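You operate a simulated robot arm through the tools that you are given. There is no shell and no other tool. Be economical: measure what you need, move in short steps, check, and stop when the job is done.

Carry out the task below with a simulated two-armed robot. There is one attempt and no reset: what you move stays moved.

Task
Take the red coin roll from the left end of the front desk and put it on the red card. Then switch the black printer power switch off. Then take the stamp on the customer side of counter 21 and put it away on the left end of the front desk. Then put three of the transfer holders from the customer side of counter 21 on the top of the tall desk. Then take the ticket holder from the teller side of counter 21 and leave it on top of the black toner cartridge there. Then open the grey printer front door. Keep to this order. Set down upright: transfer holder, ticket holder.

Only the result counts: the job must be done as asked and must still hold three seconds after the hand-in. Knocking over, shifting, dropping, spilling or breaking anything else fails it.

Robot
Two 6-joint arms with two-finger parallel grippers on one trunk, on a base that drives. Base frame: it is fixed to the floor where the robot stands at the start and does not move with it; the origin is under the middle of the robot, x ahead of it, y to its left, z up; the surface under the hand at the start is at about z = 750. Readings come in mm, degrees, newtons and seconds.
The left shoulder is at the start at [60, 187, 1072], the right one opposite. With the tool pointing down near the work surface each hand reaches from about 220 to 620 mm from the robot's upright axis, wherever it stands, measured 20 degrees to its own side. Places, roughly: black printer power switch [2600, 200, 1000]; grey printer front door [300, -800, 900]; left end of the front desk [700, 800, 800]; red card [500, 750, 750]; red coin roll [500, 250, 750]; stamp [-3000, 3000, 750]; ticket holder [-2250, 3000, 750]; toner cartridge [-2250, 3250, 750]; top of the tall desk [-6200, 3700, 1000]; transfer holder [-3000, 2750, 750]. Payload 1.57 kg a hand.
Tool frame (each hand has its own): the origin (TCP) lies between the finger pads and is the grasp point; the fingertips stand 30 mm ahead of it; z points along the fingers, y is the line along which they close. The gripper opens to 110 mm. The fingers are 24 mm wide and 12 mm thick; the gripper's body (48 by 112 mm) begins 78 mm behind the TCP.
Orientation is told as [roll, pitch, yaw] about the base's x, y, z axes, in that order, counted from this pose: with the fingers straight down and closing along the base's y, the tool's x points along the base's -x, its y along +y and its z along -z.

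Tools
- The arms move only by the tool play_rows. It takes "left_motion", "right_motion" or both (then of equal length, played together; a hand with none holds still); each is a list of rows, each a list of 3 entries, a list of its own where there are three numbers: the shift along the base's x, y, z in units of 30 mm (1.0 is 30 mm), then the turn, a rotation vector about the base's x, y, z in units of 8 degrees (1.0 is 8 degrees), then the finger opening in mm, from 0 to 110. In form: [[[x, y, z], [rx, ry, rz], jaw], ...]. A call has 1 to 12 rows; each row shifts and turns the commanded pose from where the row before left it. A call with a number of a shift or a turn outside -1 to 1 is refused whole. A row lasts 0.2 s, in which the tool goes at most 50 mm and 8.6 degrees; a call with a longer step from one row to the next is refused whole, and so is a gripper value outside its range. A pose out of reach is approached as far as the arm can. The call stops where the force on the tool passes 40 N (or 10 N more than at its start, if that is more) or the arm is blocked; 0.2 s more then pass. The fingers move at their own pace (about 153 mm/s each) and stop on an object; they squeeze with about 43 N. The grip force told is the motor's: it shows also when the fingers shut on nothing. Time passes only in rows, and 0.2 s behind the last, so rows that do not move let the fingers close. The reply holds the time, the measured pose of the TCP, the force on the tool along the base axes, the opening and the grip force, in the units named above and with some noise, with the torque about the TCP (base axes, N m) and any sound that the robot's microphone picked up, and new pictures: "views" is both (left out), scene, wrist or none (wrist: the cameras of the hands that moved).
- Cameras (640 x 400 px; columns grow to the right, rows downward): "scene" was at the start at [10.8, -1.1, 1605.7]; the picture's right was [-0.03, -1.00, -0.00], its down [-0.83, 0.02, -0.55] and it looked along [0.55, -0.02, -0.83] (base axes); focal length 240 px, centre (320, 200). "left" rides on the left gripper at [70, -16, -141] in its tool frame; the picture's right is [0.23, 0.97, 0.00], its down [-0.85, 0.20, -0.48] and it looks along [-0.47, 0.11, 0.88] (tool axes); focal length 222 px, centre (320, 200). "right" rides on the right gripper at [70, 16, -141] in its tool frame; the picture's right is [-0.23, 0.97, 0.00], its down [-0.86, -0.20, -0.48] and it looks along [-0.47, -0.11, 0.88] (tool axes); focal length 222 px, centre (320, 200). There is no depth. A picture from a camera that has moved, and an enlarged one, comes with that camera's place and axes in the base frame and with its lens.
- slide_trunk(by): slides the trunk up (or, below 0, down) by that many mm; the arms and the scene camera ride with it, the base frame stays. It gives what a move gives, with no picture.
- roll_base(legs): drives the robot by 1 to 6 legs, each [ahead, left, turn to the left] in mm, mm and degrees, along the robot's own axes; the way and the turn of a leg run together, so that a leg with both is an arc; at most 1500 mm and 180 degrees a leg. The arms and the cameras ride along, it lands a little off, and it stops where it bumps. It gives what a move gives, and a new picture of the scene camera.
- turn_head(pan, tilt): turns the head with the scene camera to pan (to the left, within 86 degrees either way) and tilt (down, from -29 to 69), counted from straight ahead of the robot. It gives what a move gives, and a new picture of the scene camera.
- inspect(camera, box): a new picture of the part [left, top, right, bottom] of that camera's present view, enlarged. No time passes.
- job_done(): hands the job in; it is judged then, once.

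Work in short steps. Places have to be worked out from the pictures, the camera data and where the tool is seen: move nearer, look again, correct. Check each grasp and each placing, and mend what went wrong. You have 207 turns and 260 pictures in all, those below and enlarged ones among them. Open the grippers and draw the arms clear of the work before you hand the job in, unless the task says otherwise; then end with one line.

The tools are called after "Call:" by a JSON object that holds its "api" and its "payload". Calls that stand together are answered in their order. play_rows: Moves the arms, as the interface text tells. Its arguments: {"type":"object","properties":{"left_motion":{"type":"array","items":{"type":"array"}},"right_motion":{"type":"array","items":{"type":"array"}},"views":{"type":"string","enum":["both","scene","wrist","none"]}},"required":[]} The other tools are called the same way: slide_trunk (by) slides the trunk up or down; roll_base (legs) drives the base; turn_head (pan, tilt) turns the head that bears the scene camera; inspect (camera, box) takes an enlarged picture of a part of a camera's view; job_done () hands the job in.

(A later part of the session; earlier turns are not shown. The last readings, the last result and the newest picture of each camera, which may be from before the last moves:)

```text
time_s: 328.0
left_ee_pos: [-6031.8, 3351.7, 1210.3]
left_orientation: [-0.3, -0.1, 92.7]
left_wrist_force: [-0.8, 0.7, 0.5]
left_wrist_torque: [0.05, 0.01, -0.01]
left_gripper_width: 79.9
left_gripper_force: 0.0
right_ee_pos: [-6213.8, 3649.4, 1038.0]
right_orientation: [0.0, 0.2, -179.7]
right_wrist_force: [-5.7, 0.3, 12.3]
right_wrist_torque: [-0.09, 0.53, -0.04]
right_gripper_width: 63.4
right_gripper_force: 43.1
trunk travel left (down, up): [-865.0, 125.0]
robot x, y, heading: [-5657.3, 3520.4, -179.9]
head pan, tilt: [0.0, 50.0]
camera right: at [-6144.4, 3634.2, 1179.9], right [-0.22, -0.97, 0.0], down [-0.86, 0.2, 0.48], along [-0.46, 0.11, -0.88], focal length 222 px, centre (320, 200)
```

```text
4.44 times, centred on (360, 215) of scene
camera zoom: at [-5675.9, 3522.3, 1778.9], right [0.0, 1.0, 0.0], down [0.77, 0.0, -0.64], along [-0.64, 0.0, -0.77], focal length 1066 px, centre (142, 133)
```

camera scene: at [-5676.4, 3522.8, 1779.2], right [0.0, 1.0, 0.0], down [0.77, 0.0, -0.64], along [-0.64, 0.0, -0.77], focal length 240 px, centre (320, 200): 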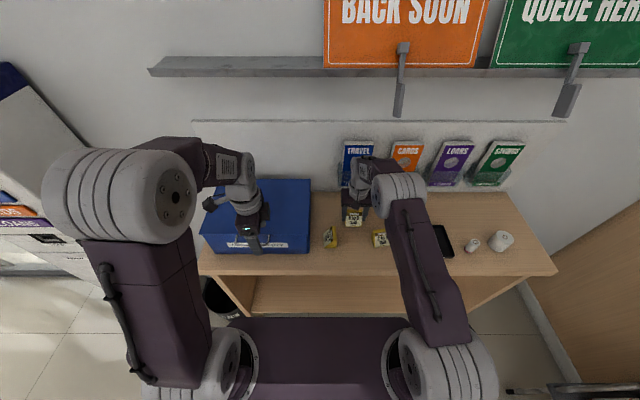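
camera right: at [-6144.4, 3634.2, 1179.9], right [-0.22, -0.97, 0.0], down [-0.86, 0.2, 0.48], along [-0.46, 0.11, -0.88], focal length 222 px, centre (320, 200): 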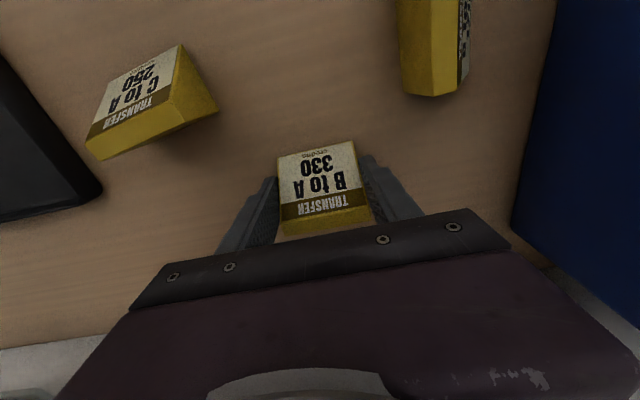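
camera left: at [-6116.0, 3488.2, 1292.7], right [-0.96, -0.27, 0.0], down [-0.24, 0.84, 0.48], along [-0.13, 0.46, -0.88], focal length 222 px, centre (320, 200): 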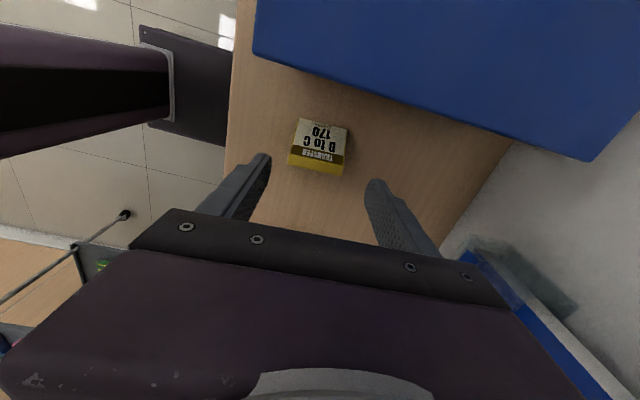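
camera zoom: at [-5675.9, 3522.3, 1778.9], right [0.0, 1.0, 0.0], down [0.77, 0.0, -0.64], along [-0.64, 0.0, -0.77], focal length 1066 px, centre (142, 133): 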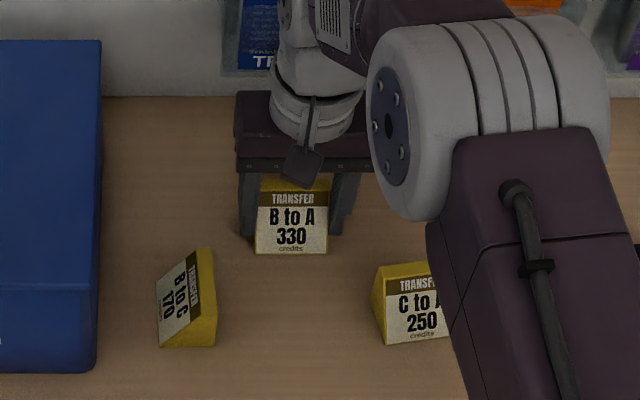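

The back edge touches first (small tilt in the grip); on release it will settle flat. Open now and lift.

Call:
{"api": "play_rows", "payload": {"right_motion": [[[0, 0, -0.05], [0, 0, 0], 40], [[0, 0, 0], [0, 0, 0], 66], [[0, 0, 0], [0, 0, 0], 80], [[0, 0, 0], [0, 0, 0], 80], [[0, 0, 1], [0, 0, 0], 80], [[0, 0, 1], [0, 0, 0], 80], [[0, 0, 1], [0, 0, 0], 80], [[0, 0, 1], [0, 0, 0], 80], [[0.7, 0, 1], [0, 0, 0], 80]], "views": "wrist"}}

Call:
{"api": "inspect", "payload": {"camera": "scene", "box": [300, 170, 420, 260]}}

```text
time_s: 330.0
left_ee_pos: [-6031.0, 3352.5, 1210.3]
left_orientation: [0.0, -0.1, 92.8]
left_wrist_force: [-0.8, -0.5, 0.6]
left_wrist_torque: [0.01, 0.01, -0.02]
left_gripper_width: 80.3
left_gripper_force: 0.1
right_ee_pos: [-6192.8, 3649.0, 1187.1]
right_orientation: [0.0, 0.0, -179.8]
right_wrist_force: [0.2, -0.9, 0.4]
right_wrist_torque: [-0.01, 0.04, -0.03]
right_gripper_width: 80.0
right_gripper_force: 0.1
trunk travel left (down, up): [-865.0, 125.0]
robot x, y, heading: [-5664.2, 3521.5, -180.0]
head pan, tilt: [0.0, 50.0]
camera right: at [-6122.1, 3634.1, 1329.9], right [-0.22, -0.97, 0.0], down [-0.86, 0.2, 0.48], along [-0.47, 0.11, -0.88], focal length 222 px, centre (320, 200)
```

right: 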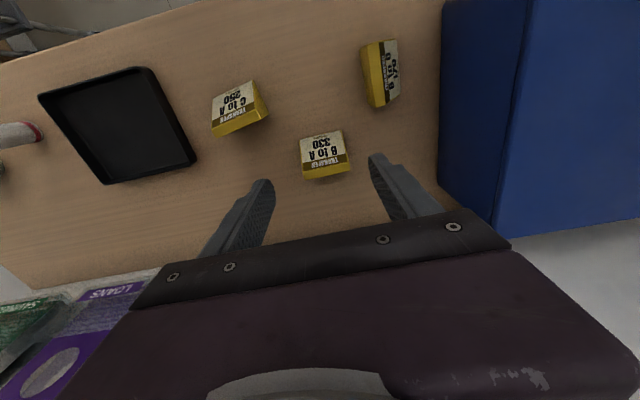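

```text
4.44 times, centred on (360, 215) of scene
camera zoom: at [-5674.0, 3522.4, 1779.1], right [0.0, 1.0, 0.0], down [0.77, 0.0, -0.64], along [-0.64, 0.0, -0.77], focal length 1066 px, centre (142, 133)
```

zoom: 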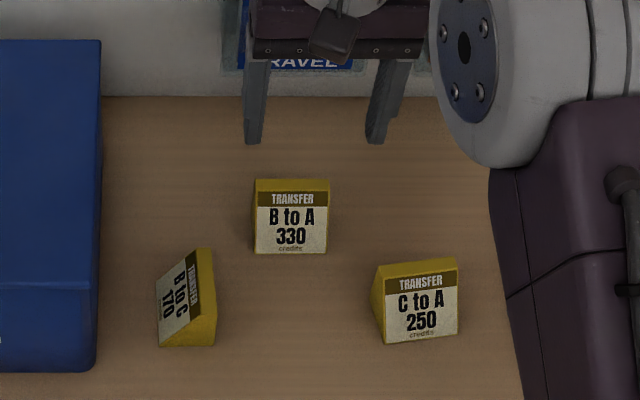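

All three stand upright. Retract and drive (backwards) through the passage to the teller side of counter 21.

Call:
{"api": "play_rows", "payload": {"left_motion": [[[0.5, 0, 0.2], [0, 0, 0], 80], [[0.5, 0, 0.2], [0, 0, 0], 80], [[0, 0, 0], [0, 0, 0], 80], [[0, 0, 0], [0, 0, 0], 80], [[0, 0, 0], [0, 0, 0], 80], [[0, 0, 0], [0, 0, 0], 80], [[0, 0, 0], [0, 0, 0], 80]], "right_motion": [[[0.9, 0, 0.5], [0, 0, 0], 80], [[0.9, 0, 0.5], [0, 0, 0], 80], [[0.9, 0, 0], [0, 0, 0], 80], [[0.9, 0.3, 0], [0, 0, 0], 80], [[0.9, 0.4, 0], [0, 0, 0], 80], [[0.9, 0.4, 0], [0, 0, 0], 80], [[0.9, 0.4, 0], [0, 0, 0], 80]], "views": "none"}}

Call:
{"api": "roll_base", "payload": {"legs": [[-660, 0, 0], [-700, -660, 0], [-1400, 0, 0], [-1350, 0, 0]]}}

Call:
{"api": "turn_head", "payload": {"pan": 30, "tilt": 40}}

```text
time_s: 331.6
left_ee_pos: [-6001.1, 3351.7, 1221.8]
left_orientation: [-0.1, -0.1, 92.8]
left_wrist_force: [0.4, 0.8, -0.1]
left_wrist_torque: [0.02, 0.0, 0.01]
left_gripper_width: 80.0
left_gripper_force: 0.0
right_ee_pos: [-6003.5, 3695.7, 1217.0]
right_orientation: [0.0, 0.1, -179.8]
right_wrist_force: [-0.5, 0.0, 0.3]
right_wrist_torque: [0.01, 0.04, 0.02]
right_gripper_width: 80.2
right_gripper_force: 0.0
trunk travel left (down, up): [-865.0, 125.0]
robot x, y, heading: [-5660.1, 3520.9, -179.8]
head pan, tilt: [0.0, 50.0]
```

```text
time_s: 352.9
left_ee_pos: [-1881.4, 4046.2, 1221.3]
left_orientation: [-0.2, -0.2, 93.4]
left_wrist_force: [-0.3, -0.4, -0.7]
left_wrist_torque: [-0.01, -0.01, -0.01]
left_gripper_width: 80.0
left_gripper_force: 0.1
right_ee_pos: [-1887.8, 4389.2, 1215.6]
right_orientation: [-0.1, 0.2, -179.1]
right_wrist_force: [-1.2, -0.4, -0.5]
right_wrist_torque: [0.0, -0.01, 0.0]
right_gripper_width: 79.8
right_gripper_force: 0.0
trunk travel left (down, up): [-865.0, 125.0]
robot x, y, heading: [-1537.9, 4221.3, -179.3]
head pan, tilt: [0.0, 50.0]
camera scene: at [-1557.7, 4220.6, 1779.2], right [-0.01, 1.0, 0.0], down [0.77, 0.01, -0.64], along [-0.64, -0.01, -0.77], focal length 240 px, centre (320, 200)
```

scene: 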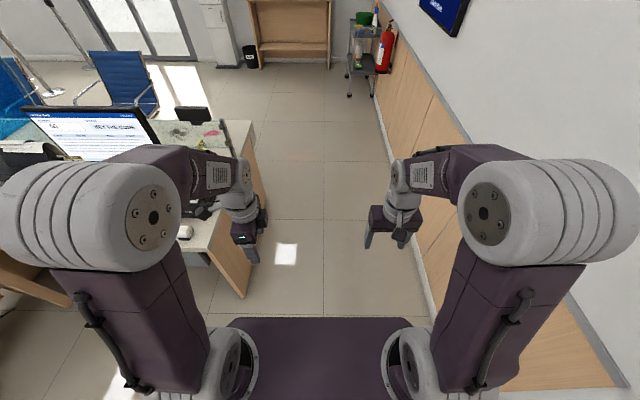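

```text
time_s: 353.9
left_ee_pos: [-1880.1, 4046.9, 1222.1]
left_orientation: [-0.2, -0.1, 93.4]
left_wrist_force: [0.4, -0.3, 0.3]
left_wrist_torque: [0.03, 0.0, 0.01]
left_gripper_width: 80.0
left_gripper_force: 0.0
right_ee_pos: [-1885.7, 4390.5, 1216.7]
right_orientation: [0.0, 0.0, -179.2]
right_wrist_force: [0.1, -0.5, 0.7]
right_wrist_torque: [0.04, -0.02, -0.02]
right_gripper_width: 80.1
right_gripper_force: 0.0
trunk travel left (down, up): [-865.0, 125.0]
robot x, y, heading: [-1540.7, 4219.3, -179.4]
head pan, tilt: [30.0, 40.0]
camera scene: at [-1552.7, 4178.3, 1793.3], right [-0.51, 0.86, 0.0], down [0.55, 0.33, -0.77], along [-0.66, -0.39, -0.64], focal length 240 px, centre (320, 200)
```

scene: 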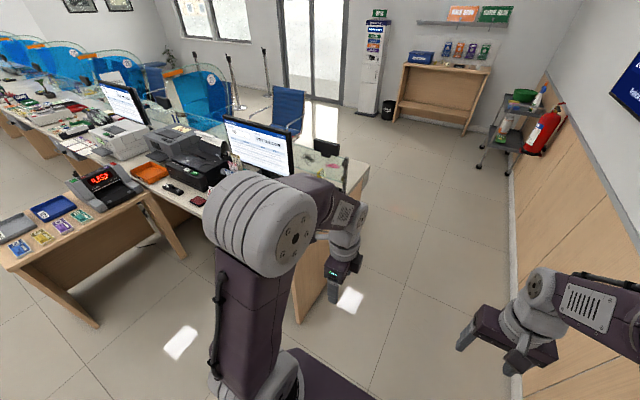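

Side desk edge at y≈2450; the teller bay spans y 2450–3690. Move in to y≈3250 and look at the counter.

Call:
{"api": "roll_base", "payload": {"legs": [[0, 950, -0.6]]}}

Call:
{"api": "turn_head", "payload": {"pan": 0, "tilt": 45}}

Call:
{"api": "inspect", "payload": {"camera": "scene", "box": [240, 80, 440, 205]}}

```text
time_s: 358.8
left_ee_pos: [-1879.1, 3099.0, 1220.7]
left_orientation: [-0.2, -0.1, 92.6]
left_wrist_force: [0.0, 0.8, 0.7]
left_wrist_torque: [-0.01, -0.04, 0.04]
left_gripper_width: 79.9
left_gripper_force: 0.2
right_ee_pos: [-1879.0, 3441.3, 1217.2]
right_orientation: [0.0, 0.2, 179.9]
right_wrist_force: [-0.5, 1.1, -0.3]
right_wrist_torque: [0.03, -0.01, 0.01]
right_gripper_width: 79.9
right_gripper_force: 0.1
trunk travel left (down, up): [-865.0, 125.0]
robot x, y, heading: [-1533.6, 3265.0, 179.6]
head pan, tilt: [30.0, 40.0]
camera scene: at [-1549.2, 3226.1, 1793.4], right [-0.5, 0.87, 0.0], down [0.56, 0.32, -0.77], along [-0.66, -0.38, -0.64], focal length 240 px, centre (320, 200)
```

scene: 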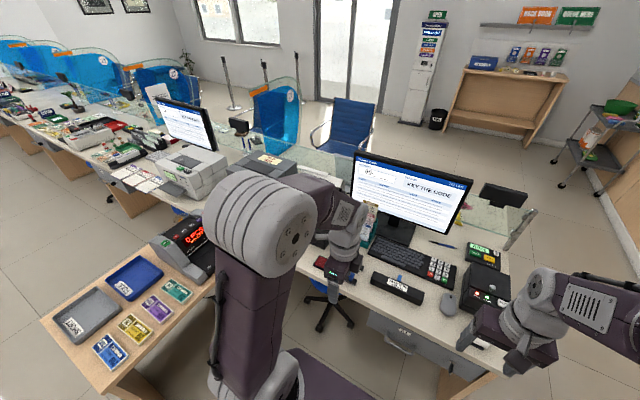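

```text
time_s: 359.8
left_ee_pos: [-1878.0, 3098.9, 1222.7]
left_orientation: [-0.2, -0.2, 92.6]
left_wrist_force: [-0.5, -1.0, -0.4]
left_wrist_torque: [0.02, -0.03, -0.01]
left_gripper_width: 80.2
left_gripper_force: 0.0
right_ee_pos: [-1881.3, 3441.1, 1217.6]
right_orientation: [0.0, 0.1, 180.0]
right_wrist_force: [0.3, 0.5, -0.3]
right_wrist_torque: [-0.02, 0.01, 0.03]
right_gripper_width: 80.1
right_gripper_force: 0.1
trunk travel left (down, up): [-865.0, 125.0]
robot x, y, heading: [-1535.5, 3266.9, 179.9]
head pan, tilt: [0.0, 45.0]
camera scene: at [-1556.7, 3266.9, 1786.1], right [0.0, 1.0, 0.0], down [0.71, 0.0, -0.71], along [-0.71, 0.0, -0.71], focal length 240 px, centre (320, 200)
```

scene: 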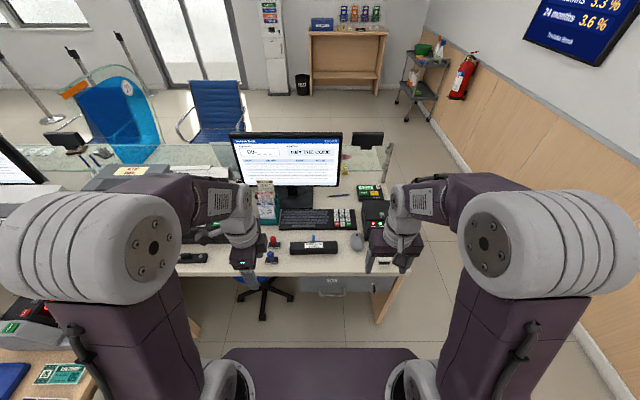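

```text
3.20 times, centred on (340, 142) of scene
camera zoom: at [-1556.7, 3266.9, 1786.1], right [0.0, 1.0, 0.0], down [0.71, 0.0, -0.71], along [-0.71, 0.0, -0.71], focal length 767 px, centre (256, 384)
```

zoom: 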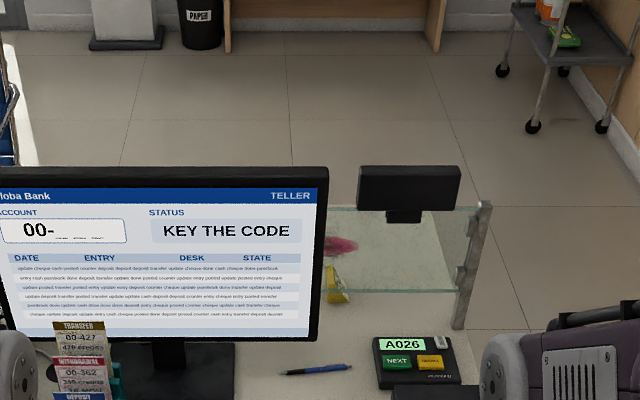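

The black toner cartridge is at about (-2226, 3233). Zoom on the area left of it.

Call:
{"api": "inspect", "payload": {"camera": "scene", "box": [160, 160, 360, 285]}}

Call:
{"api": "inspect", "payload": {"camera": "scene", "box": [250, 215, 350, 277]}}

```text
3.20 times, centred on (260, 222) of scene
camera zoom: at [-1556.7, 3266.9, 1786.1], right [0.0, 1.0, 0.0], down [0.71, 0.0, -0.71], along [-0.71, 0.0, -0.71], focal length 767 px, centre (512, 128)
```

zoom: 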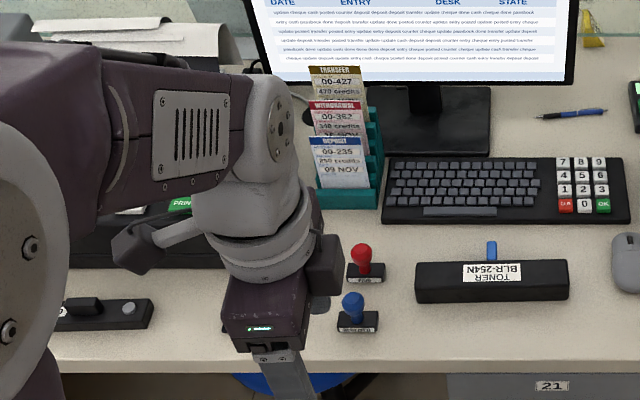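

```text
6.40 times, centred on (300, 246) of scene
camera zoom: at [-1556.7, 3266.9, 1786.1], right [0.0, 1.0, 0.0], down [0.71, 0.0, -0.71], along [-0.71, 0.0, -0.71], focal length 1535 px, centre (448, -94)
```

zoom: 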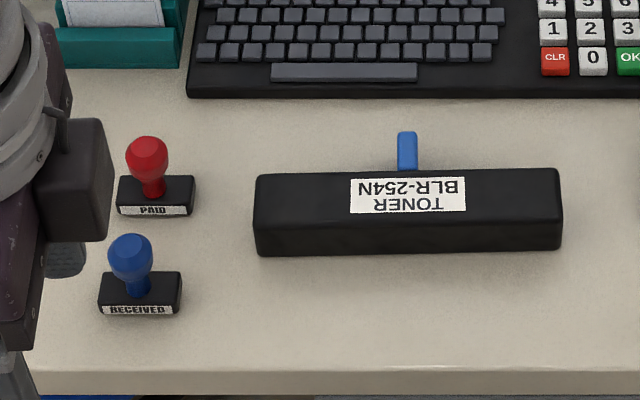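

The left arm hides the area near y≈3000. Move the left hand aside and look again.

Call:
{"api": "play_rows", "payload": {"left_motion": [[[0.3, -1, 0.3], [0, 0, 0], 80], [[0.3, -1, 0.3], [0, 0, 0], 80], [[0.3, -1, 0.3], [0, 0, 0], 80], [[0.3, -1, 0.3], [0, 0, 0], 80], [[0.3, -1, 0.3], [0, 0, 0], 80], [[0.3, -1, 0], [0, 0, 0], 80], [[0, -1, 0], [0, 0, 0], 80], [[0, -1, 0], [0, 0, 0], 80]], "views": "scene"}}

Call:
{"api": "inspect", "payload": {"camera": "scene", "box": [180, 180, 340, 280]}}

```text
time_s: 361.6
left_ee_pos: [-1824.4, 2855.6, 1266.3]
left_orientation: [-0.2, -0.2, 92.5]
left_wrist_force: [0.3, -0.8, 0.3]
left_wrist_torque: [0.03, 0.02, 0.03]
left_gripper_width: 80.2
left_gripper_force: 0.1
right_ee_pos: [-1880.3, 3439.7, 1216.2]
right_orientation: [-0.1, 0.2, 180.0]
right_wrist_force: [-0.6, -0.1, -0.4]
right_wrist_torque: [0.02, -0.01, 0.03]
right_gripper_width: 80.2
right_gripper_force: 0.1
trunk travel left (down, up): [-865.0, 125.0]
robot x, y, heading: [-1539.7, 3267.1, 179.8]
head pan, tilt: [0.0, 45.0]
camera scene: at [-1557.1, 3265.4, 1786.1], right [0.0, 1.0, 0.0], down [0.71, 0.0, -0.71], along [-0.71, 0.0, -0.71], focal length 240 px, centre (320, 200)
```

scene: 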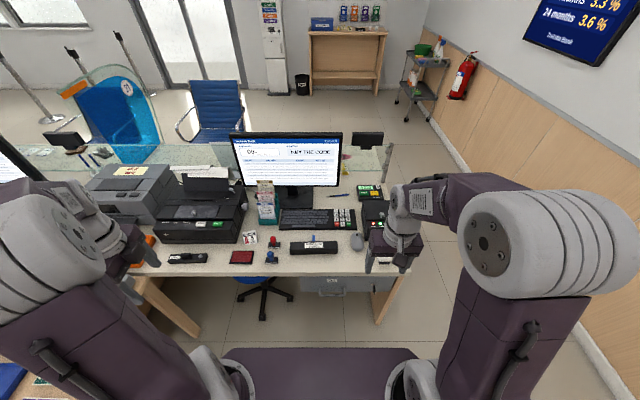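

```text
4.00 times, centred on (260, 230) of scene
camera zoom: at [-1557.1, 3265.4, 1786.1], right [0.0, 1.0, 0.0], down [0.71, 0.0, -0.71], along [-0.71, 0.0, -0.71], focal length 959 px, centre (560, 80)
```

zoom: 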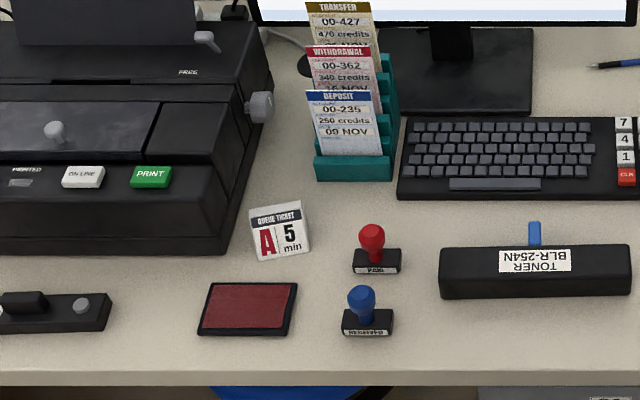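

The ticket holder (QUEUE TICKET) stands at about (-2247, 2921); toner top is ~40 mm deep at z≈831. I turn the left hand to close along y, lower the trunk and drive up.

Call:
{"api": "play_rows", "payload": {"left_motion": [[[0, 0.3, 0], [0, 0, 0.9115], 80], [[0, 0.3, 0], [0, 0, 0.9115], 80], [[0, 0.3, 0], [0, 0, 0.9115], 80], [[0, 0.3, 0], [0, 0, 0.9115], 80], [[0, 0.3, 0], [0, 0, 0.9115], 80], [[0, 0.3, 0], [0, 0, 0.9115], 80], [[0, 0.3, 0], [0, 0, 0.9115], 80], [[0, 0.3, 0], [0, 0, 0.9115], 80], [[0, 0.3, 0], [0, 0, 0.9115], 80], [[0, 0.3, 0], [0, 0, 0.9115], 80], [[0, 0.3, 0], [0, 0, 0.9115], 80], [[0, 0.3, 0], [0, 0, 0.9115], 80]], "views": "none"}}

Call:
{"api": "slide_trunk", "payload": {"by": -200}}

Call:
{"api": "roll_base", "payload": {"legs": [[0, 147, 0], [225, 0, 0]]}}

Call:
{"api": "play_rows", "payload": {"left_motion": [[[-0.7, 0, 0], [0, 0, 0], 90], [[-0.7, 0, 0], [0, 0, 0], 90], [[-0.7, 0, 0], [0, 0, 0], 90], [[-0.7, 0, 0], [0, 0, 0], 90], [[-0.7, 0, 0], [0, 0, 0], 90]], "views": "both"}}

```text
time_s: 364.2
left_ee_pos: [-1824.7, 2967.3, 1265.7]
left_orientation: [-0.2, -0.2, -179.8]
left_wrist_force: [-0.2, 0.2, 0.4]
left_wrist_torque: [0.0, -0.06, 0.0]
left_gripper_width: 80.1
left_gripper_force: 0.0
right_ee_pos: [-1878.9, 3441.2, 1217.3]
right_orientation: [-0.1, 0.1, 180.0]
right_wrist_force: [-0.8, -0.1, -0.7]
right_wrist_torque: [-0.02, 0.0, -0.01]
right_gripper_width: 80.0
right_gripper_force: 0.0
trunk travel left (down, up): [-865.0, 125.0]
robot x, y, heading: [-1535.2, 3266.1, 179.9]
head pan, tilt: [0.0, 45.0]
```

```text
time_s: 366.4
left_ee_pos: [-1822.9, 2967.1, 1066.7]
left_orientation: [-0.2, -0.2, -180.0]
left_wrist_force: [0.5, 0.1, 0.0]
left_wrist_torque: [0.0, 0.02, 0.02]
left_gripper_width: 80.1
left_gripper_force: 0.0
right_ee_pos: [-1880.7, 3441.9, 1017.3]
right_orientation: [0.0, 0.2, 179.9]
right_wrist_force: [0.3, -0.3, -0.6]
right_wrist_torque: [-0.01, -0.01, 0.0]
right_gripper_width: 80.0
right_gripper_force: 0.0
trunk travel left (down, up): [-665.0, 325.0]
robot x, y, heading: [-1533.9, 3268.3, 179.6]
head pan, tilt: [0.0, 45.0]
```

```text
time_s: 369.0
left_ee_pos: [-2048.1, 2820.5, 1065.7]
left_orientation: [-0.3, -0.2, -179.9]
left_wrist_force: [0.8, -1.1, -0.3]
left_wrist_torque: [-0.05, 0.05, 0.0]
left_gripper_width: 80.1
left_gripper_force: 0.0
right_ee_pos: [-2105.6, 3295.8, 1017.2]
right_orientation: [0.1, 0.1, -180.0]
right_wrist_force: [-0.2, 0.5, -0.2]
right_wrist_torque: [0.0, 0.02, 0.01]
right_gripper_width: 80.0
right_gripper_force: 0.1
trunk travel left (down, up): [-665.0, 325.0]
robot x, y, heading: [-1758.5, 3122.1, 180.0]
head pan, tilt: [0.0, 45.0]
camera scene: at [-1781.6, 3122.1, 1586.1], right [0.0, 1.0, 0.0], down [0.71, 0.0, -0.71], along [-0.71, 0.0, -0.71], focal length 240 px, centre (320, 200)
```

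scene: 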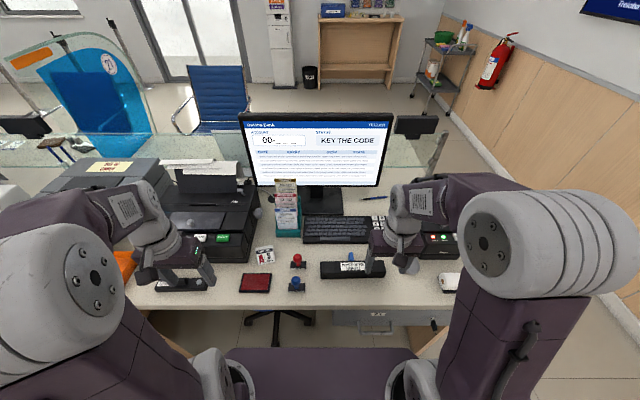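

```text
time_s: 370.2
left_ee_pos: [-2154.0, 2820.7, 1064.8]
left_orientation: [-0.2, -0.1, -179.9]
left_wrist_force: [0.7, 0.0, 0.1]
left_wrist_torque: [0.0, -0.02, -0.02]
left_gripper_width: 90.2
left_gripper_force: 0.0
right_ee_pos: [-2106.9, 3296.0, 1016.9]
right_orientation: [-0.1, 0.0, -179.9]
right_wrist_force: [-0.6, 0.9, -0.3]
right_wrist_torque: [-0.03, 0.0, -0.01]
right_gripper_width: 79.9
right_gripper_force: 0.1
trunk travel left (down, up): [-665.0, 325.0]
robot x, y, heading: [-1759.4, 3124.1, 179.9]
head pan, tilt: [0.0, 45.0]
camera scene: at [-1783.5, 3122.3, 1586.1], right [0.0, 1.0, 0.0], down [0.71, 0.0, -0.71], along [-0.71, 0.0, -0.71], focal length 240 px, centre (320, 200)
camera left: at [-2084.7, 2838.3, 1208.3], right [0.23, -0.97, 0.0], down [-0.85, -0.2, 0.48], along [-0.47, -0.11, -0.88], focal length 222 px, centre (320, 200)
```

scene: 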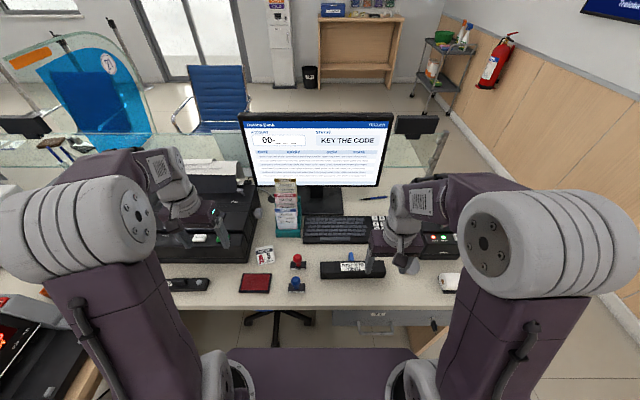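
left: 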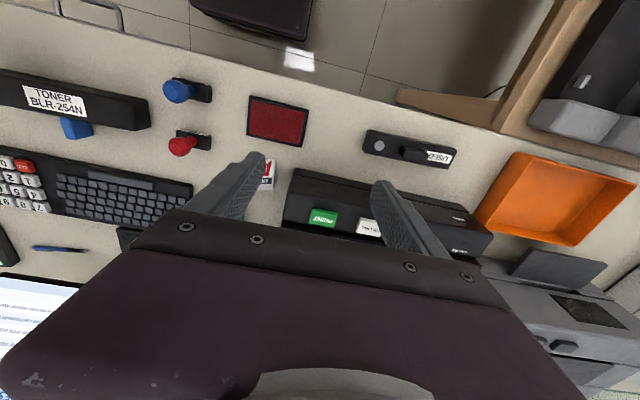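

Move the left hand above the ticket holder for a close look.

Call:
{"api": "play_rows", "payload": {"left_motion": [[[-0.5, 0.6, 0], [0, 0, 0], 90], [[-0.5, 0.6, 0], [0, 0, 0], 90], [[-0.5, 0.6, 0], [0, 0, 0], 90], [[-0.5, 0.6, 0], [0, 0, 0], 90], [[-0.5, 0.6, 0], [0, 0, 0], 90], [[-0.5, 0.6, -0.5], [0, 0, 0], 90]], "views": "wrist"}}

Call:
{"api": "inspect", "payload": {"camera": "left", "box": [240, 90, 400, 190]}}

Call:
{"api": "inspect", "payload": {"camera": "scene", "box": [230, 220, 390, 320]}}

```text
time_s: 371.6
left_ee_pos: [-2245.3, 2930.5, 1049.9]
left_orientation: [-0.1, 0.0, -179.9]
left_wrist_force: [0.2, 0.3, -0.7]
left_wrist_torque: [0.01, 0.0, 0.01]
left_gripper_width: 90.3
left_gripper_force: 0.1
right_ee_pos: [-2107.1, 3295.9, 1016.7]
right_orientation: [0.0, 0.1, -180.0]
right_wrist_force: [0.0, 0.4, -0.6]
right_wrist_torque: [0.0, -0.04, 0.01]
right_gripper_width: 80.3
right_gripper_force: 0.1
trunk travel left (down, up): [-665.0, 325.0]
robot x, y, heading: [-1764.0, 3118.9, 179.8]
head pan, tilt: [0.0, 45.0]
camera left: at [-2175.1, 2947.1, 1193.3], right [0.23, -0.97, 0.0], down [-0.85, -0.2, 0.48], along [-0.47, -0.11, -0.88], focal length 222 px, centre (320, 200)
```

left: 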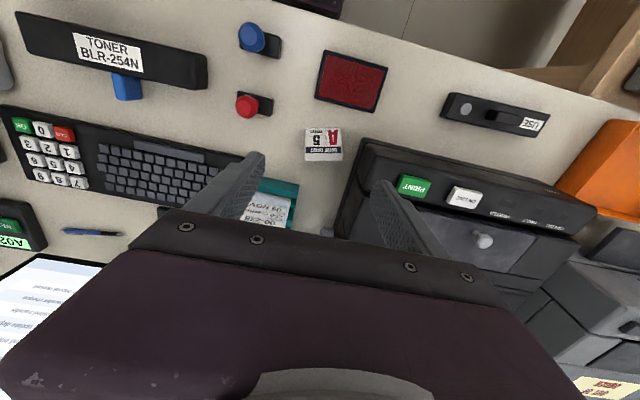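

```text
4.00 times, centred on (320, 140) of left
camera zoom: at [-2175.1, 2947.1, 1193.3], right [0.23, -0.97, 0.0], down [-0.85, -0.2, 0.48], along [-0.47, -0.11, -0.88], focal length 888 px, centre (320, 440)
```

zoom: 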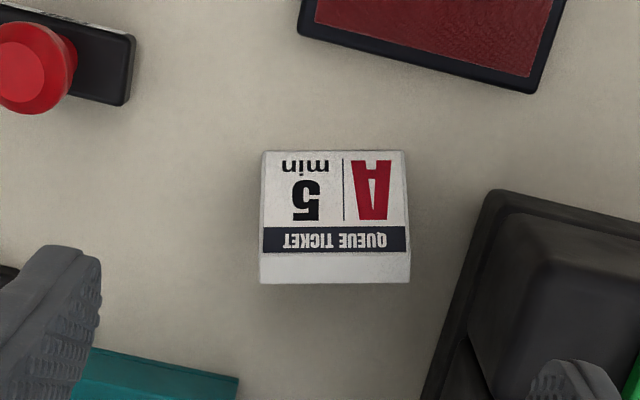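

```text
4.00 times, centred on (310, 270) of scene
camera zoom: at [-1783.5, 3123.0, 1586.1], right [0.0, 1.0, 0.0], down [0.71, 0.0, -0.71], along [-0.71, 0.0, -0.71], focal length 959 px, centre (360, -80)
```

zoom: 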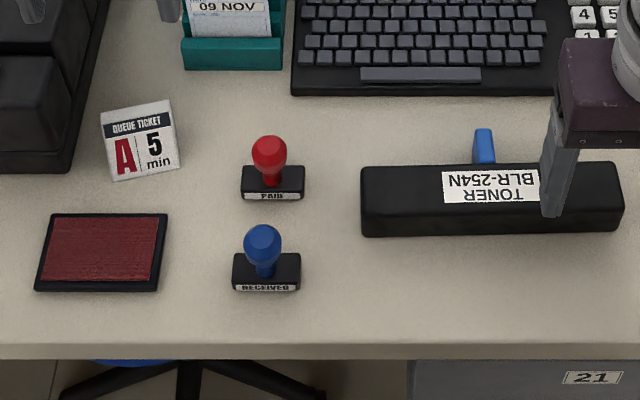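

Ticket holder: front edge centre (-2250, 2924), yaw ≈ +15°, same 62×45×45 wedge. The printer is close on its left (y≈2855), so I approach centred slightly right: (-2279, 2925).

Call:
{"api": "play_rows", "payload": {"left_motion": [[[-0.4, 0, -0.3], [0, 0, 0.94], 90], [[-0.4, -0.1, -0.5], [0, 0, 0.93], 90], [[-0.33, -0.07, -1], [0, 0, 0], 90], [[0, 0, -1], [0, 0, 0], 90], [[0, 0, -1], [0, 0, 0], 90]], "views": "wrist"}}

Call:
{"api": "inspect", "payload": {"camera": "scene", "box": [160, 160, 320, 280]}}

```text
time_s: 372.8
left_ee_pos: [-2278.6, 2923.4, 936.3]
left_orientation: [-0.3, -0.2, -164.9]
left_wrist_force: [-0.3, 0.0, -0.6]
left_wrist_torque: [0.02, -0.02, 0.0]
left_gripper_width: 90.2
left_gripper_force: 0.0
right_ee_pos: [-2106.1, 3294.7, 1016.5]
right_orientation: [0.1, 0.1, -179.8]
right_wrist_force: [0.1, 0.0, 0.9]
right_wrist_torque: [0.02, -0.01, 0.02]
right_gripper_width: 79.9
right_gripper_force: 0.1
trunk travel left (down, up): [-665.0, 325.0]
robot x, y, heading: [-1761.8, 3121.8, 180.0]
head pan, tilt: [0.0, 45.0]
camera left: at [-2215.4, 2959.0, 1078.7], right [0.47, -0.88, 0.0], down [-0.77, -0.42, 0.48], along [-0.42, -0.22, -0.88], focal length 222 px, centre (320, 200)
```

left: 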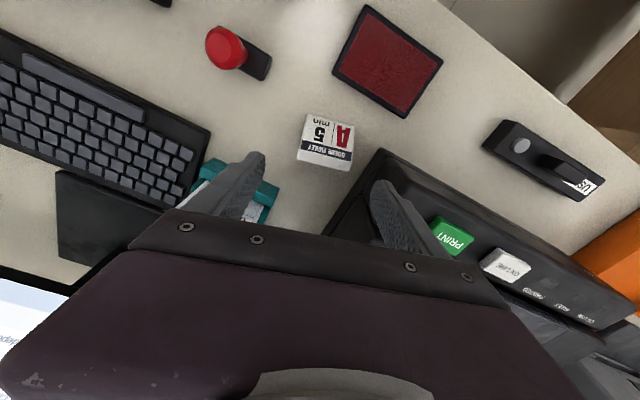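

```text
3.33 times, centred on (240, 220) of scene
camera zoom: at [-1783.0, 3122.2, 1586.1], right [0.0, 1.0, 0.0], down [0.71, 0.0, -0.71], along [-0.71, 0.0, -0.71], focal length 799 px, centre (587, 133)
```

zoom: 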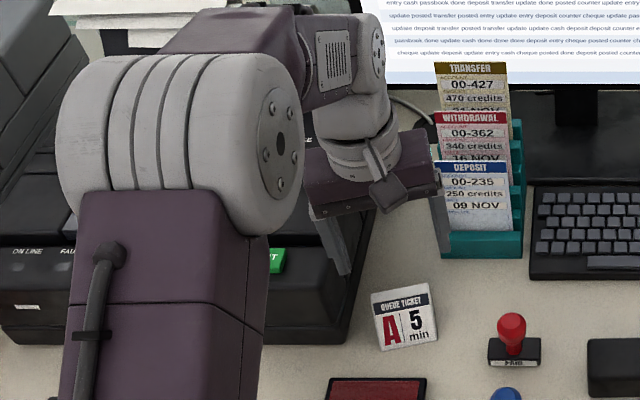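

Alignment fine (holder ~4 mm left of hand centre, printer clearance ~15 mm). Lower to z≈823.

Call:
{"api": "play_rows", "payload": {"left_motion": [[[0, 0, -0.9], [0, 0, 0], 90], [[0, 0, -0.9], [0, 0, 0], 90], [[0, 0, -0.9], [0, 0, 0], 90], [[0, 0, -0.7], [0, 0, 0], 90], [[0, 0, -0.35], [0, 0, 0], 90]], "views": "wrist"}}

```text
time_s: 374.0
left_ee_pos: [-2278.8, 2922.9, 824.6]
left_orientation: [-0.3, -0.1, -165.0]
left_wrist_force: [-0.8, -0.9, 0.4]
left_wrist_torque: [-0.01, 0.01, 0.0]
left_gripper_width: 89.9
left_gripper_force: 0.1
right_ee_pos: [-2106.4, 3295.4, 1016.4]
right_orientation: [-0.1, 0.2, -179.9]
right_wrist_force: [-0.2, -0.1, 0.5]
right_wrist_torque: [0.02, -0.01, -0.01]
right_gripper_width: 80.1
right_gripper_force: 0.0
trunk travel left (down, up): [-665.0, 325.0]
robot x, y, heading: [-1762.9, 3122.4, 180.0]
head pan, tilt: [0.0, 45.0]
camera left: at [-2214.3, 2959.0, 967.4], right [0.47, -0.88, 0.0], down [-0.77, -0.42, 0.48], along [-0.43, -0.22, -0.88], focal length 222 px, centre (320, 200)
```

left: 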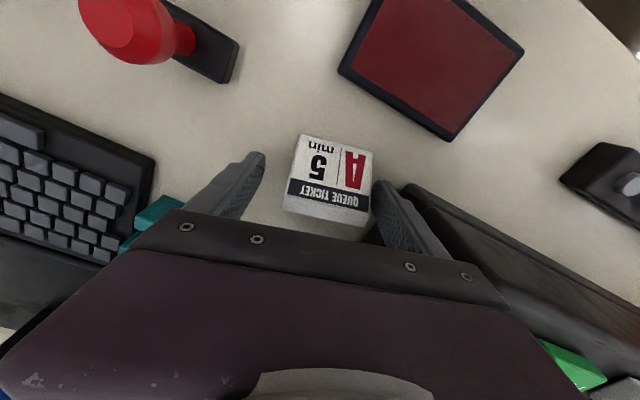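

Aligned. Close and lift straight up.

Call:
{"api": "play_rows", "payload": {"left_motion": [[[0, 0, 0], [0, 0, 0], 40], [[0, 0, 0], [0, 0, 0], 40], [[0, 0, 0], [0, 0, 0], 40], [[0, 0, 0.5], [0, 0, 0], 40], [[0, 0, 1], [0, 0, 0], 40], [[0, 0, 1], [0, 0, 0], 40], [[0, 0, 1], [0, 0, 0], 40], [[0, 0, 1], [0, 0, 0], 40], [[0.3, 0, 1], [0, 0, 0], 40], [[0.5, 0, 1], [0, 0, -0.94], 40], [[0.7, 0, 0], [0, 0, -0.93], 40], [[0.5, 0, 0], [0, 0, 0], 40]], "views": "wrist"}}

```text
time_s: 376.6
left_ee_pos: [-2217.0, 2922.9, 1020.7]
left_orientation: [-0.2, -0.3, -179.9]
left_wrist_force: [-0.1, -0.1, -0.7]
left_wrist_torque: [0.02, 0.01, -0.01]
left_gripper_width: 63.1
left_gripper_force: 42.9
right_ee_pos: [-2105.6, 3295.8, 1017.1]
right_orientation: [0.0, 0.1, -179.9]
right_wrist_force: [-0.4, 0.6, 0.4]
right_wrist_torque: [-0.02, 0.01, 0.03]
right_gripper_width: 80.0
right_gripper_force: 0.1
trunk travel left (down, up): [-665.0, 325.0]
robot x, y, heading: [-1762.7, 3120.6, 179.8]
head pan, tilt: [0.0, 45.0]
camera left: at [-2147.1, 2941.6, 1162.8], right [0.23, -0.97, 0.0], down [-0.85, -0.2, 0.48], along [-0.47, -0.11, -0.88], focal length 222 px, centre (320, 200)
```

left: 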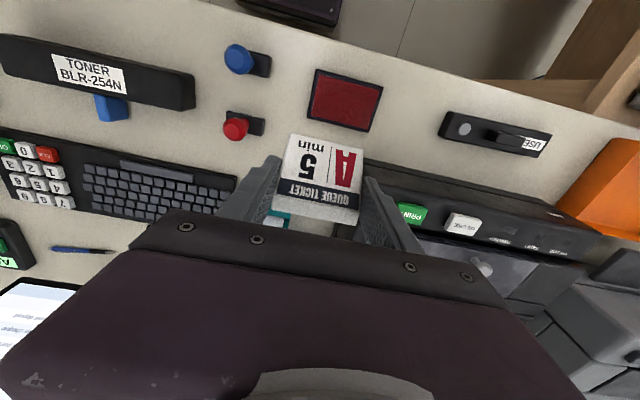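

Held. Drive right 310 mm to bring the left hand over the toner cartridge.

Call:
{"api": "roll_base", "payload": {"legs": [[0, -310, 0]]}}

Call:
{"api": "play_rows", "payload": {"left_motion": [[[0, 0, 0], [0, 0, 0], 40]], "views": "wrist"}}

Call:
{"api": "inspect", "payload": {"camera": "scene", "box": [180, 190, 340, 290]}}

```text
time_s: 378.7
left_ee_pos: [-2216.0, 3229.7, 1019.9]
left_orientation: [-0.2, -0.1, -179.8]
left_wrist_force: [0.0, -0.9, -0.8]
left_wrist_torque: [0.0, -0.01, 0.01]
left_gripper_width: 63.2
left_gripper_force: 42.9
right_ee_pos: [-2105.5, 3604.4, 1016.7]
right_orientation: [0.0, 0.1, -179.9]
right_wrist_force: [0.6, 0.4, -0.4]
right_wrist_torque: [-0.01, 0.0, 0.0]
right_gripper_width: 79.9
right_gripper_force: 0.0
trunk travel left (down, up): [-665.0, 325.0]
robot x, y, heading: [-1758.7, 3429.2, 180.1]
head pan, tilt: [0.0, 45.0]
camera scene: at [-1782.0, 3429.5, 1586.1], right [0.0, 1.0, 0.0], down [0.71, 0.0, -0.71], along [-0.71, 0.0, -0.71], focal length 240 px, centre (320, 200)
```

scene: 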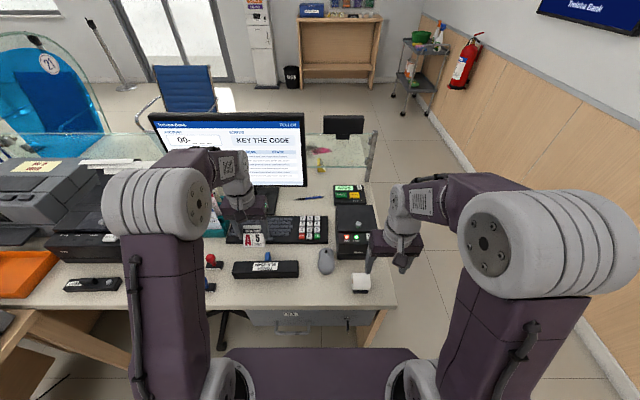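

```text
time_s: 379.1
left_ee_pos: [-2216.9, 3230.2, 1019.7]
left_orientation: [-0.2, -0.1, -179.8]
left_wrist_force: [0.6, -0.3, -0.5]
left_wrist_torque: [-0.01, 0.02, 0.01]
left_gripper_width: 63.2
left_gripper_force: 43.3
right_ee_pos: [-2104.8, 3600.8, 1018.4]
right_orientation: [-0.1, 0.1, -179.8]
right_wrist_force: [-0.1, 0.5, 0.5]
right_wrist_torque: [0.02, 0.01, 0.03]
right_gripper_width: 80.2
right_gripper_force: 0.1
trunk travel left (down, up): [-665.0, 325.0]
robot x, y, heading: [-1762.7, 3426.0, 180.1]
head pan, tilt: [0.0, 45.0]
camera left: at [-2147.4, 3248.2, 1162.3], right [0.23, -0.97, 0.0], down [-0.85, -0.2, 0.48], along [-0.47, -0.11, -0.88], focal length 222 px, centre (320, 200)
```

left: 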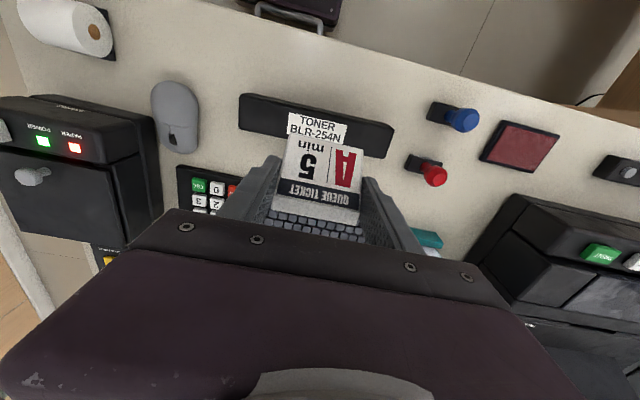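

```text
4.00 times, centred on (260, 240) of scene
camera zoom: at [-1782.0, 3428.7, 1586.1], right [0.0, 1.0, 0.0], down [0.71, 0.0, -0.71], along [-0.71, 0.0, -0.71], focal length 959 px, centre (560, 40)
```

zoom: 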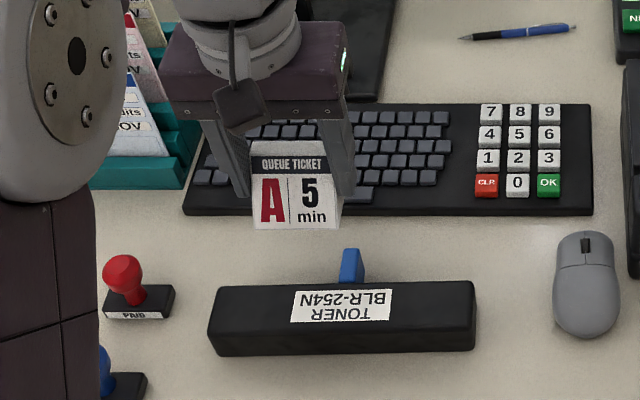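

Take closer looks at the toner from both cameras.

Call:
{"api": "inspect", "payload": {"camera": "left", "box": [225, 80, 405, 170]}}

Call:
{"api": "inspect", "payload": {"camera": "scene", "box": [225, 240, 305, 290]}}

```text
3.56 times, centred on (315, 125) of left
camera zoom: at [-2147.4, 3248.2, 1162.3], right [0.23, -0.97, 0.0], down [-0.85, -0.2, 0.48], along [-0.47, -0.11, -0.88], focal length 790 px, centre (338, 467)
```

zoom: 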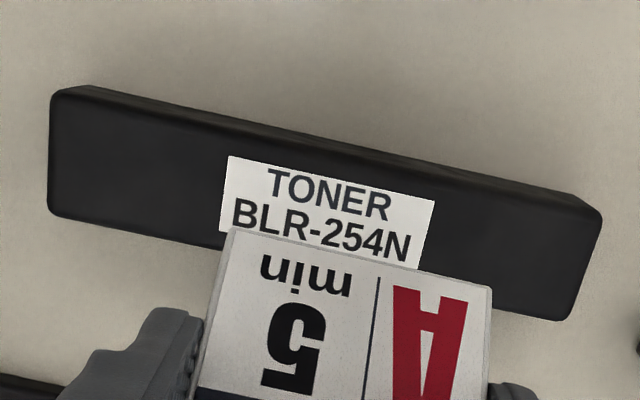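

```text
8.00 times, centred on (265, 265) of scene
camera zoom: at [-1782.0, 3428.7, 1586.1], right [0.0, 1.0, 0.0], down [0.71, 0.0, -0.71], along [-0.71, 0.0, -0.71], focal length 1918 px, centre (760, -320)
```

zoom: 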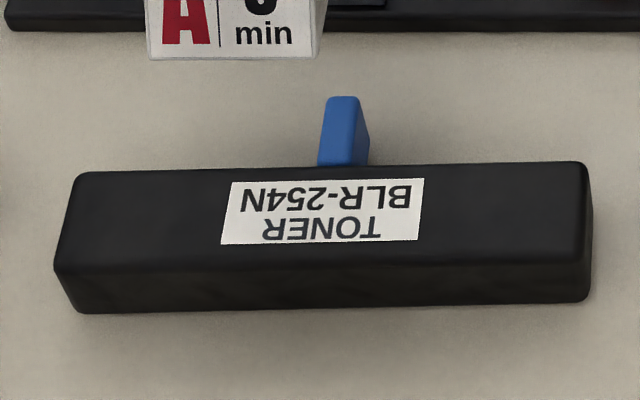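

Toner top: x -2236…-2190, z≈820, y 3122…3351, yaw ≈ +1.6°. Holder centre is ~4.5 mm in front of the TCP, so the target is TCP (-2218, 3236), contact near z≈861. Lower to 890.

Call:
{"api": "play_rows", "payload": {"left_motion": [[[-0.04, 0.2, -0.8], [0, 0, 0.2], 40], [[0, 0, -1], [0, 0, 0], 40], [[0, 0, -1], [0, 0, 0], 40], [[0, 0, -1], [0, 0, 0], 40], [[0, 0, -0.5], [0, 0, 0], 40]], "views": "wrist"}}

Call:
{"api": "inspect", "payload": {"camera": "scene", "box": [225, 230, 305, 290]}}

Call:
{"api": "inspect", "payload": {"camera": "left", "box": [225, 100, 405, 220]}}

```text
time_s: 380.3
left_ee_pos: [-2217.0, 3236.4, 889.8]
left_orientation: [-0.2, -0.2, -178.2]
left_wrist_force: [-0.1, 0.8, -0.8]
left_wrist_torque: [0.02, 0.01, -0.01]
left_gripper_width: 63.0
left_gripper_force: 43.3
right_ee_pos: [-2104.8, 3602.9, 1017.2]
right_orientation: [0.0, 0.0, -180.0]
right_wrist_force: [-0.2, 0.0, 0.6]
right_wrist_torque: [0.01, 0.06, -0.01]
right_gripper_width: 79.9
right_gripper_force: 0.1
trunk travel left (down, up): [-665.0, 325.0]
robot x, y, heading: [-1759.1, 3431.4, 180.0]
head pan, tilt: [0.0, 45.0]
camera left: at [-2149.4, 3256.3, 1032.9], right [0.26, -0.97, 0.0], down [-0.85, -0.23, 0.48], along [-0.47, -0.12, -0.88], focal length 222 px, centre (320, 200)
```

left: 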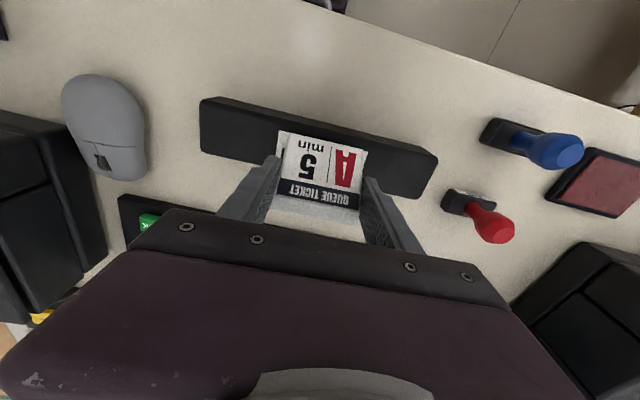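

```text
6.67 times, centred on (265, 260) of scene
camera zoom: at [-1782.1, 3429.9, 1586.1], right [0.0, 1.0, 0.0], down [0.71, 0.0, -0.71], along [-0.71, 0.0, -0.71], focal length 1599 px, centre (687, -200)
```

zoom: 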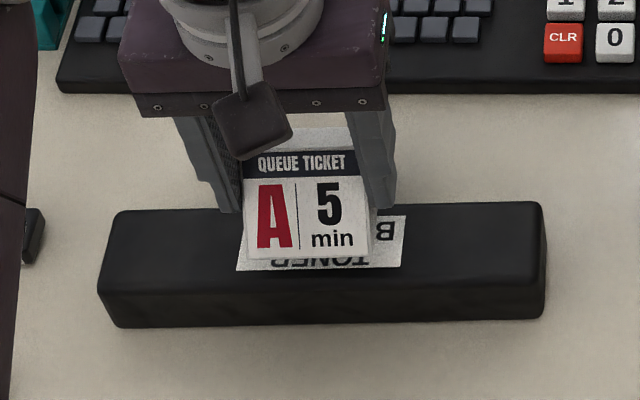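

```text
3.33 times, centred on (315, 160) of left
camera zoom: at [-2149.4, 3256.3, 1032.9], right [0.26, -0.97, 0.0], down [-0.85, -0.23, 0.48], along [-0.47, -0.12, -0.88], focal length 740 px, centre (337, 333)
```

zoom: 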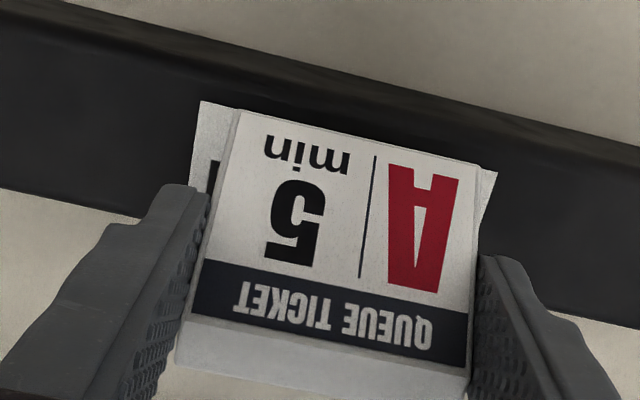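

Holder front ≈ -2193 vs toner top -2234…-2186: shift +4 mm in x, then lower to just above.

Call:
{"api": "play_rows", "payload": {"left_motion": [[[0.14, 0, -0.4], [0, 0, 0], 40], [[0, 0, -0.35], [0, 0, 0], 40]], "views": "none"}}

Call:
{"api": "inspect", "payload": {"camera": "scene", "box": [225, 230, 305, 290]}}

```text
time_s: 380.9
left_ee_pos: [-2214.8, 3238.1, 869.3]
left_orientation: [-0.1, -0.5, -178.3]
left_wrist_force: [-2.9, -1.9, 13.2]
left_wrist_torque: [-0.25, -0.19, -0.03]
left_gripper_width: 63.5
left_gripper_force: 43.2
right_ee_pos: [-2102.6, 3603.9, 1016.2]
right_orientation: [0.0, 0.1, -179.9]
right_wrist_force: [0.3, -0.8, 0.2]
right_wrist_torque: [-0.01, 0.06, 0.01]
right_gripper_width: 80.2
right_gripper_force: 0.1
trunk travel left (down, up): [-665.0, 325.0]
robot x, y, heading: [-1763.5, 3429.3, 179.8]
head pan, tilt: [0.0, 45.0]
```

```text
6.67 times, centred on (265, 260) of scene
camera zoom: at [-1779.0, 3430.6, 1586.5], right [0.0, 1.0, 0.0], down [0.71, 0.0, -0.71], along [-0.71, 0.0, -0.71], focal length 1599 px, centre (687, -200)
```

zoom: 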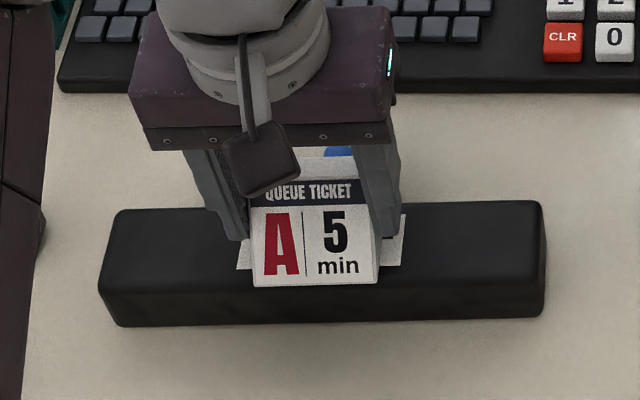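

Contact at z≈869 (toner top ≈828). The holder base coincides with the toner top's depth. Release gently.

Call:
{"api": "play_rows", "payload": {"left_motion": [[[0, 0, 0.04], [0, 0, 0], 40], [[0, 0, 0], [0, 0, 0], 64], [[0, 0, 0], [0, 0, 0], 68], [[0, 0, 0], [0, 0, 0], 80], [[0, 0, 0], [0, 0, 0], 80]], "views": "wrist"}}

Call:
{"api": "inspect", "payload": {"camera": "scene", "box": [225, 230, 305, 290]}}

```text
time_s: 382.1
left_ee_pos: [-2213.5, 3237.4, 869.5]
left_orientation: [-0.2, -0.3, -178.2]
left_wrist_force: [1.2, -1.0, 0.9]
left_wrist_torque: [0.0, -0.03, 0.0]
left_gripper_width: 79.9
left_gripper_force: 0.1
right_ee_pos: [-2105.2, 3601.9, 1017.9]
right_orientation: [0.0, 0.1, -179.9]
right_wrist_force: [0.3, 0.4, -0.9]
right_wrist_torque: [0.01, -0.01, -0.01]
right_gripper_width: 80.1
right_gripper_force: 0.0
trunk travel left (down, up): [-665.0, 325.0]
robot x, y, heading: [-1763.5, 3435.9, 180.0]
head pan, tilt: [0.0, 45.0]
camera left: at [-2144.6, 3257.1, 1012.0], right [0.26, -0.97, 0.0], down [-0.85, -0.23, 0.48], along [-0.47, -0.12, -0.88], focal length 222 px, centre (320, 200)
```

left: 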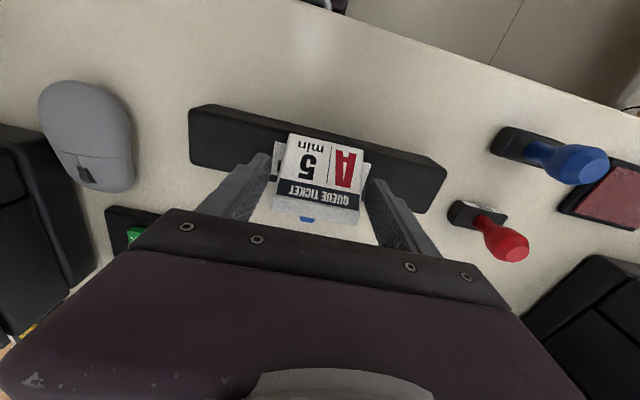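

```text
6.67 times, centred on (265, 260) of scene
camera zoom: at [-1781.7, 3430.1, 1586.1], right [0.0, 1.0, 0.0], down [0.71, 0.0, -0.71], along [-0.71, 0.0, -0.71], focal length 1599 px, centre (687, -200)
```

zoom: 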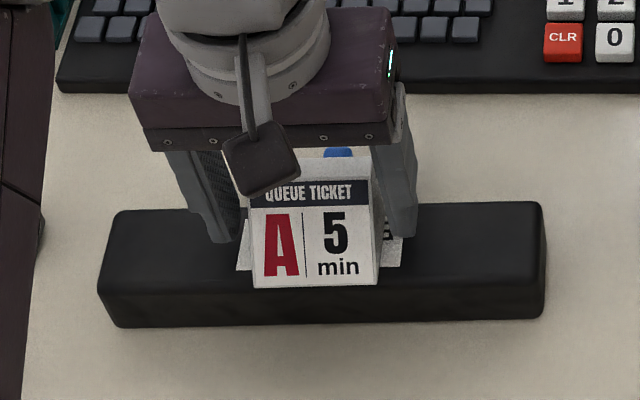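

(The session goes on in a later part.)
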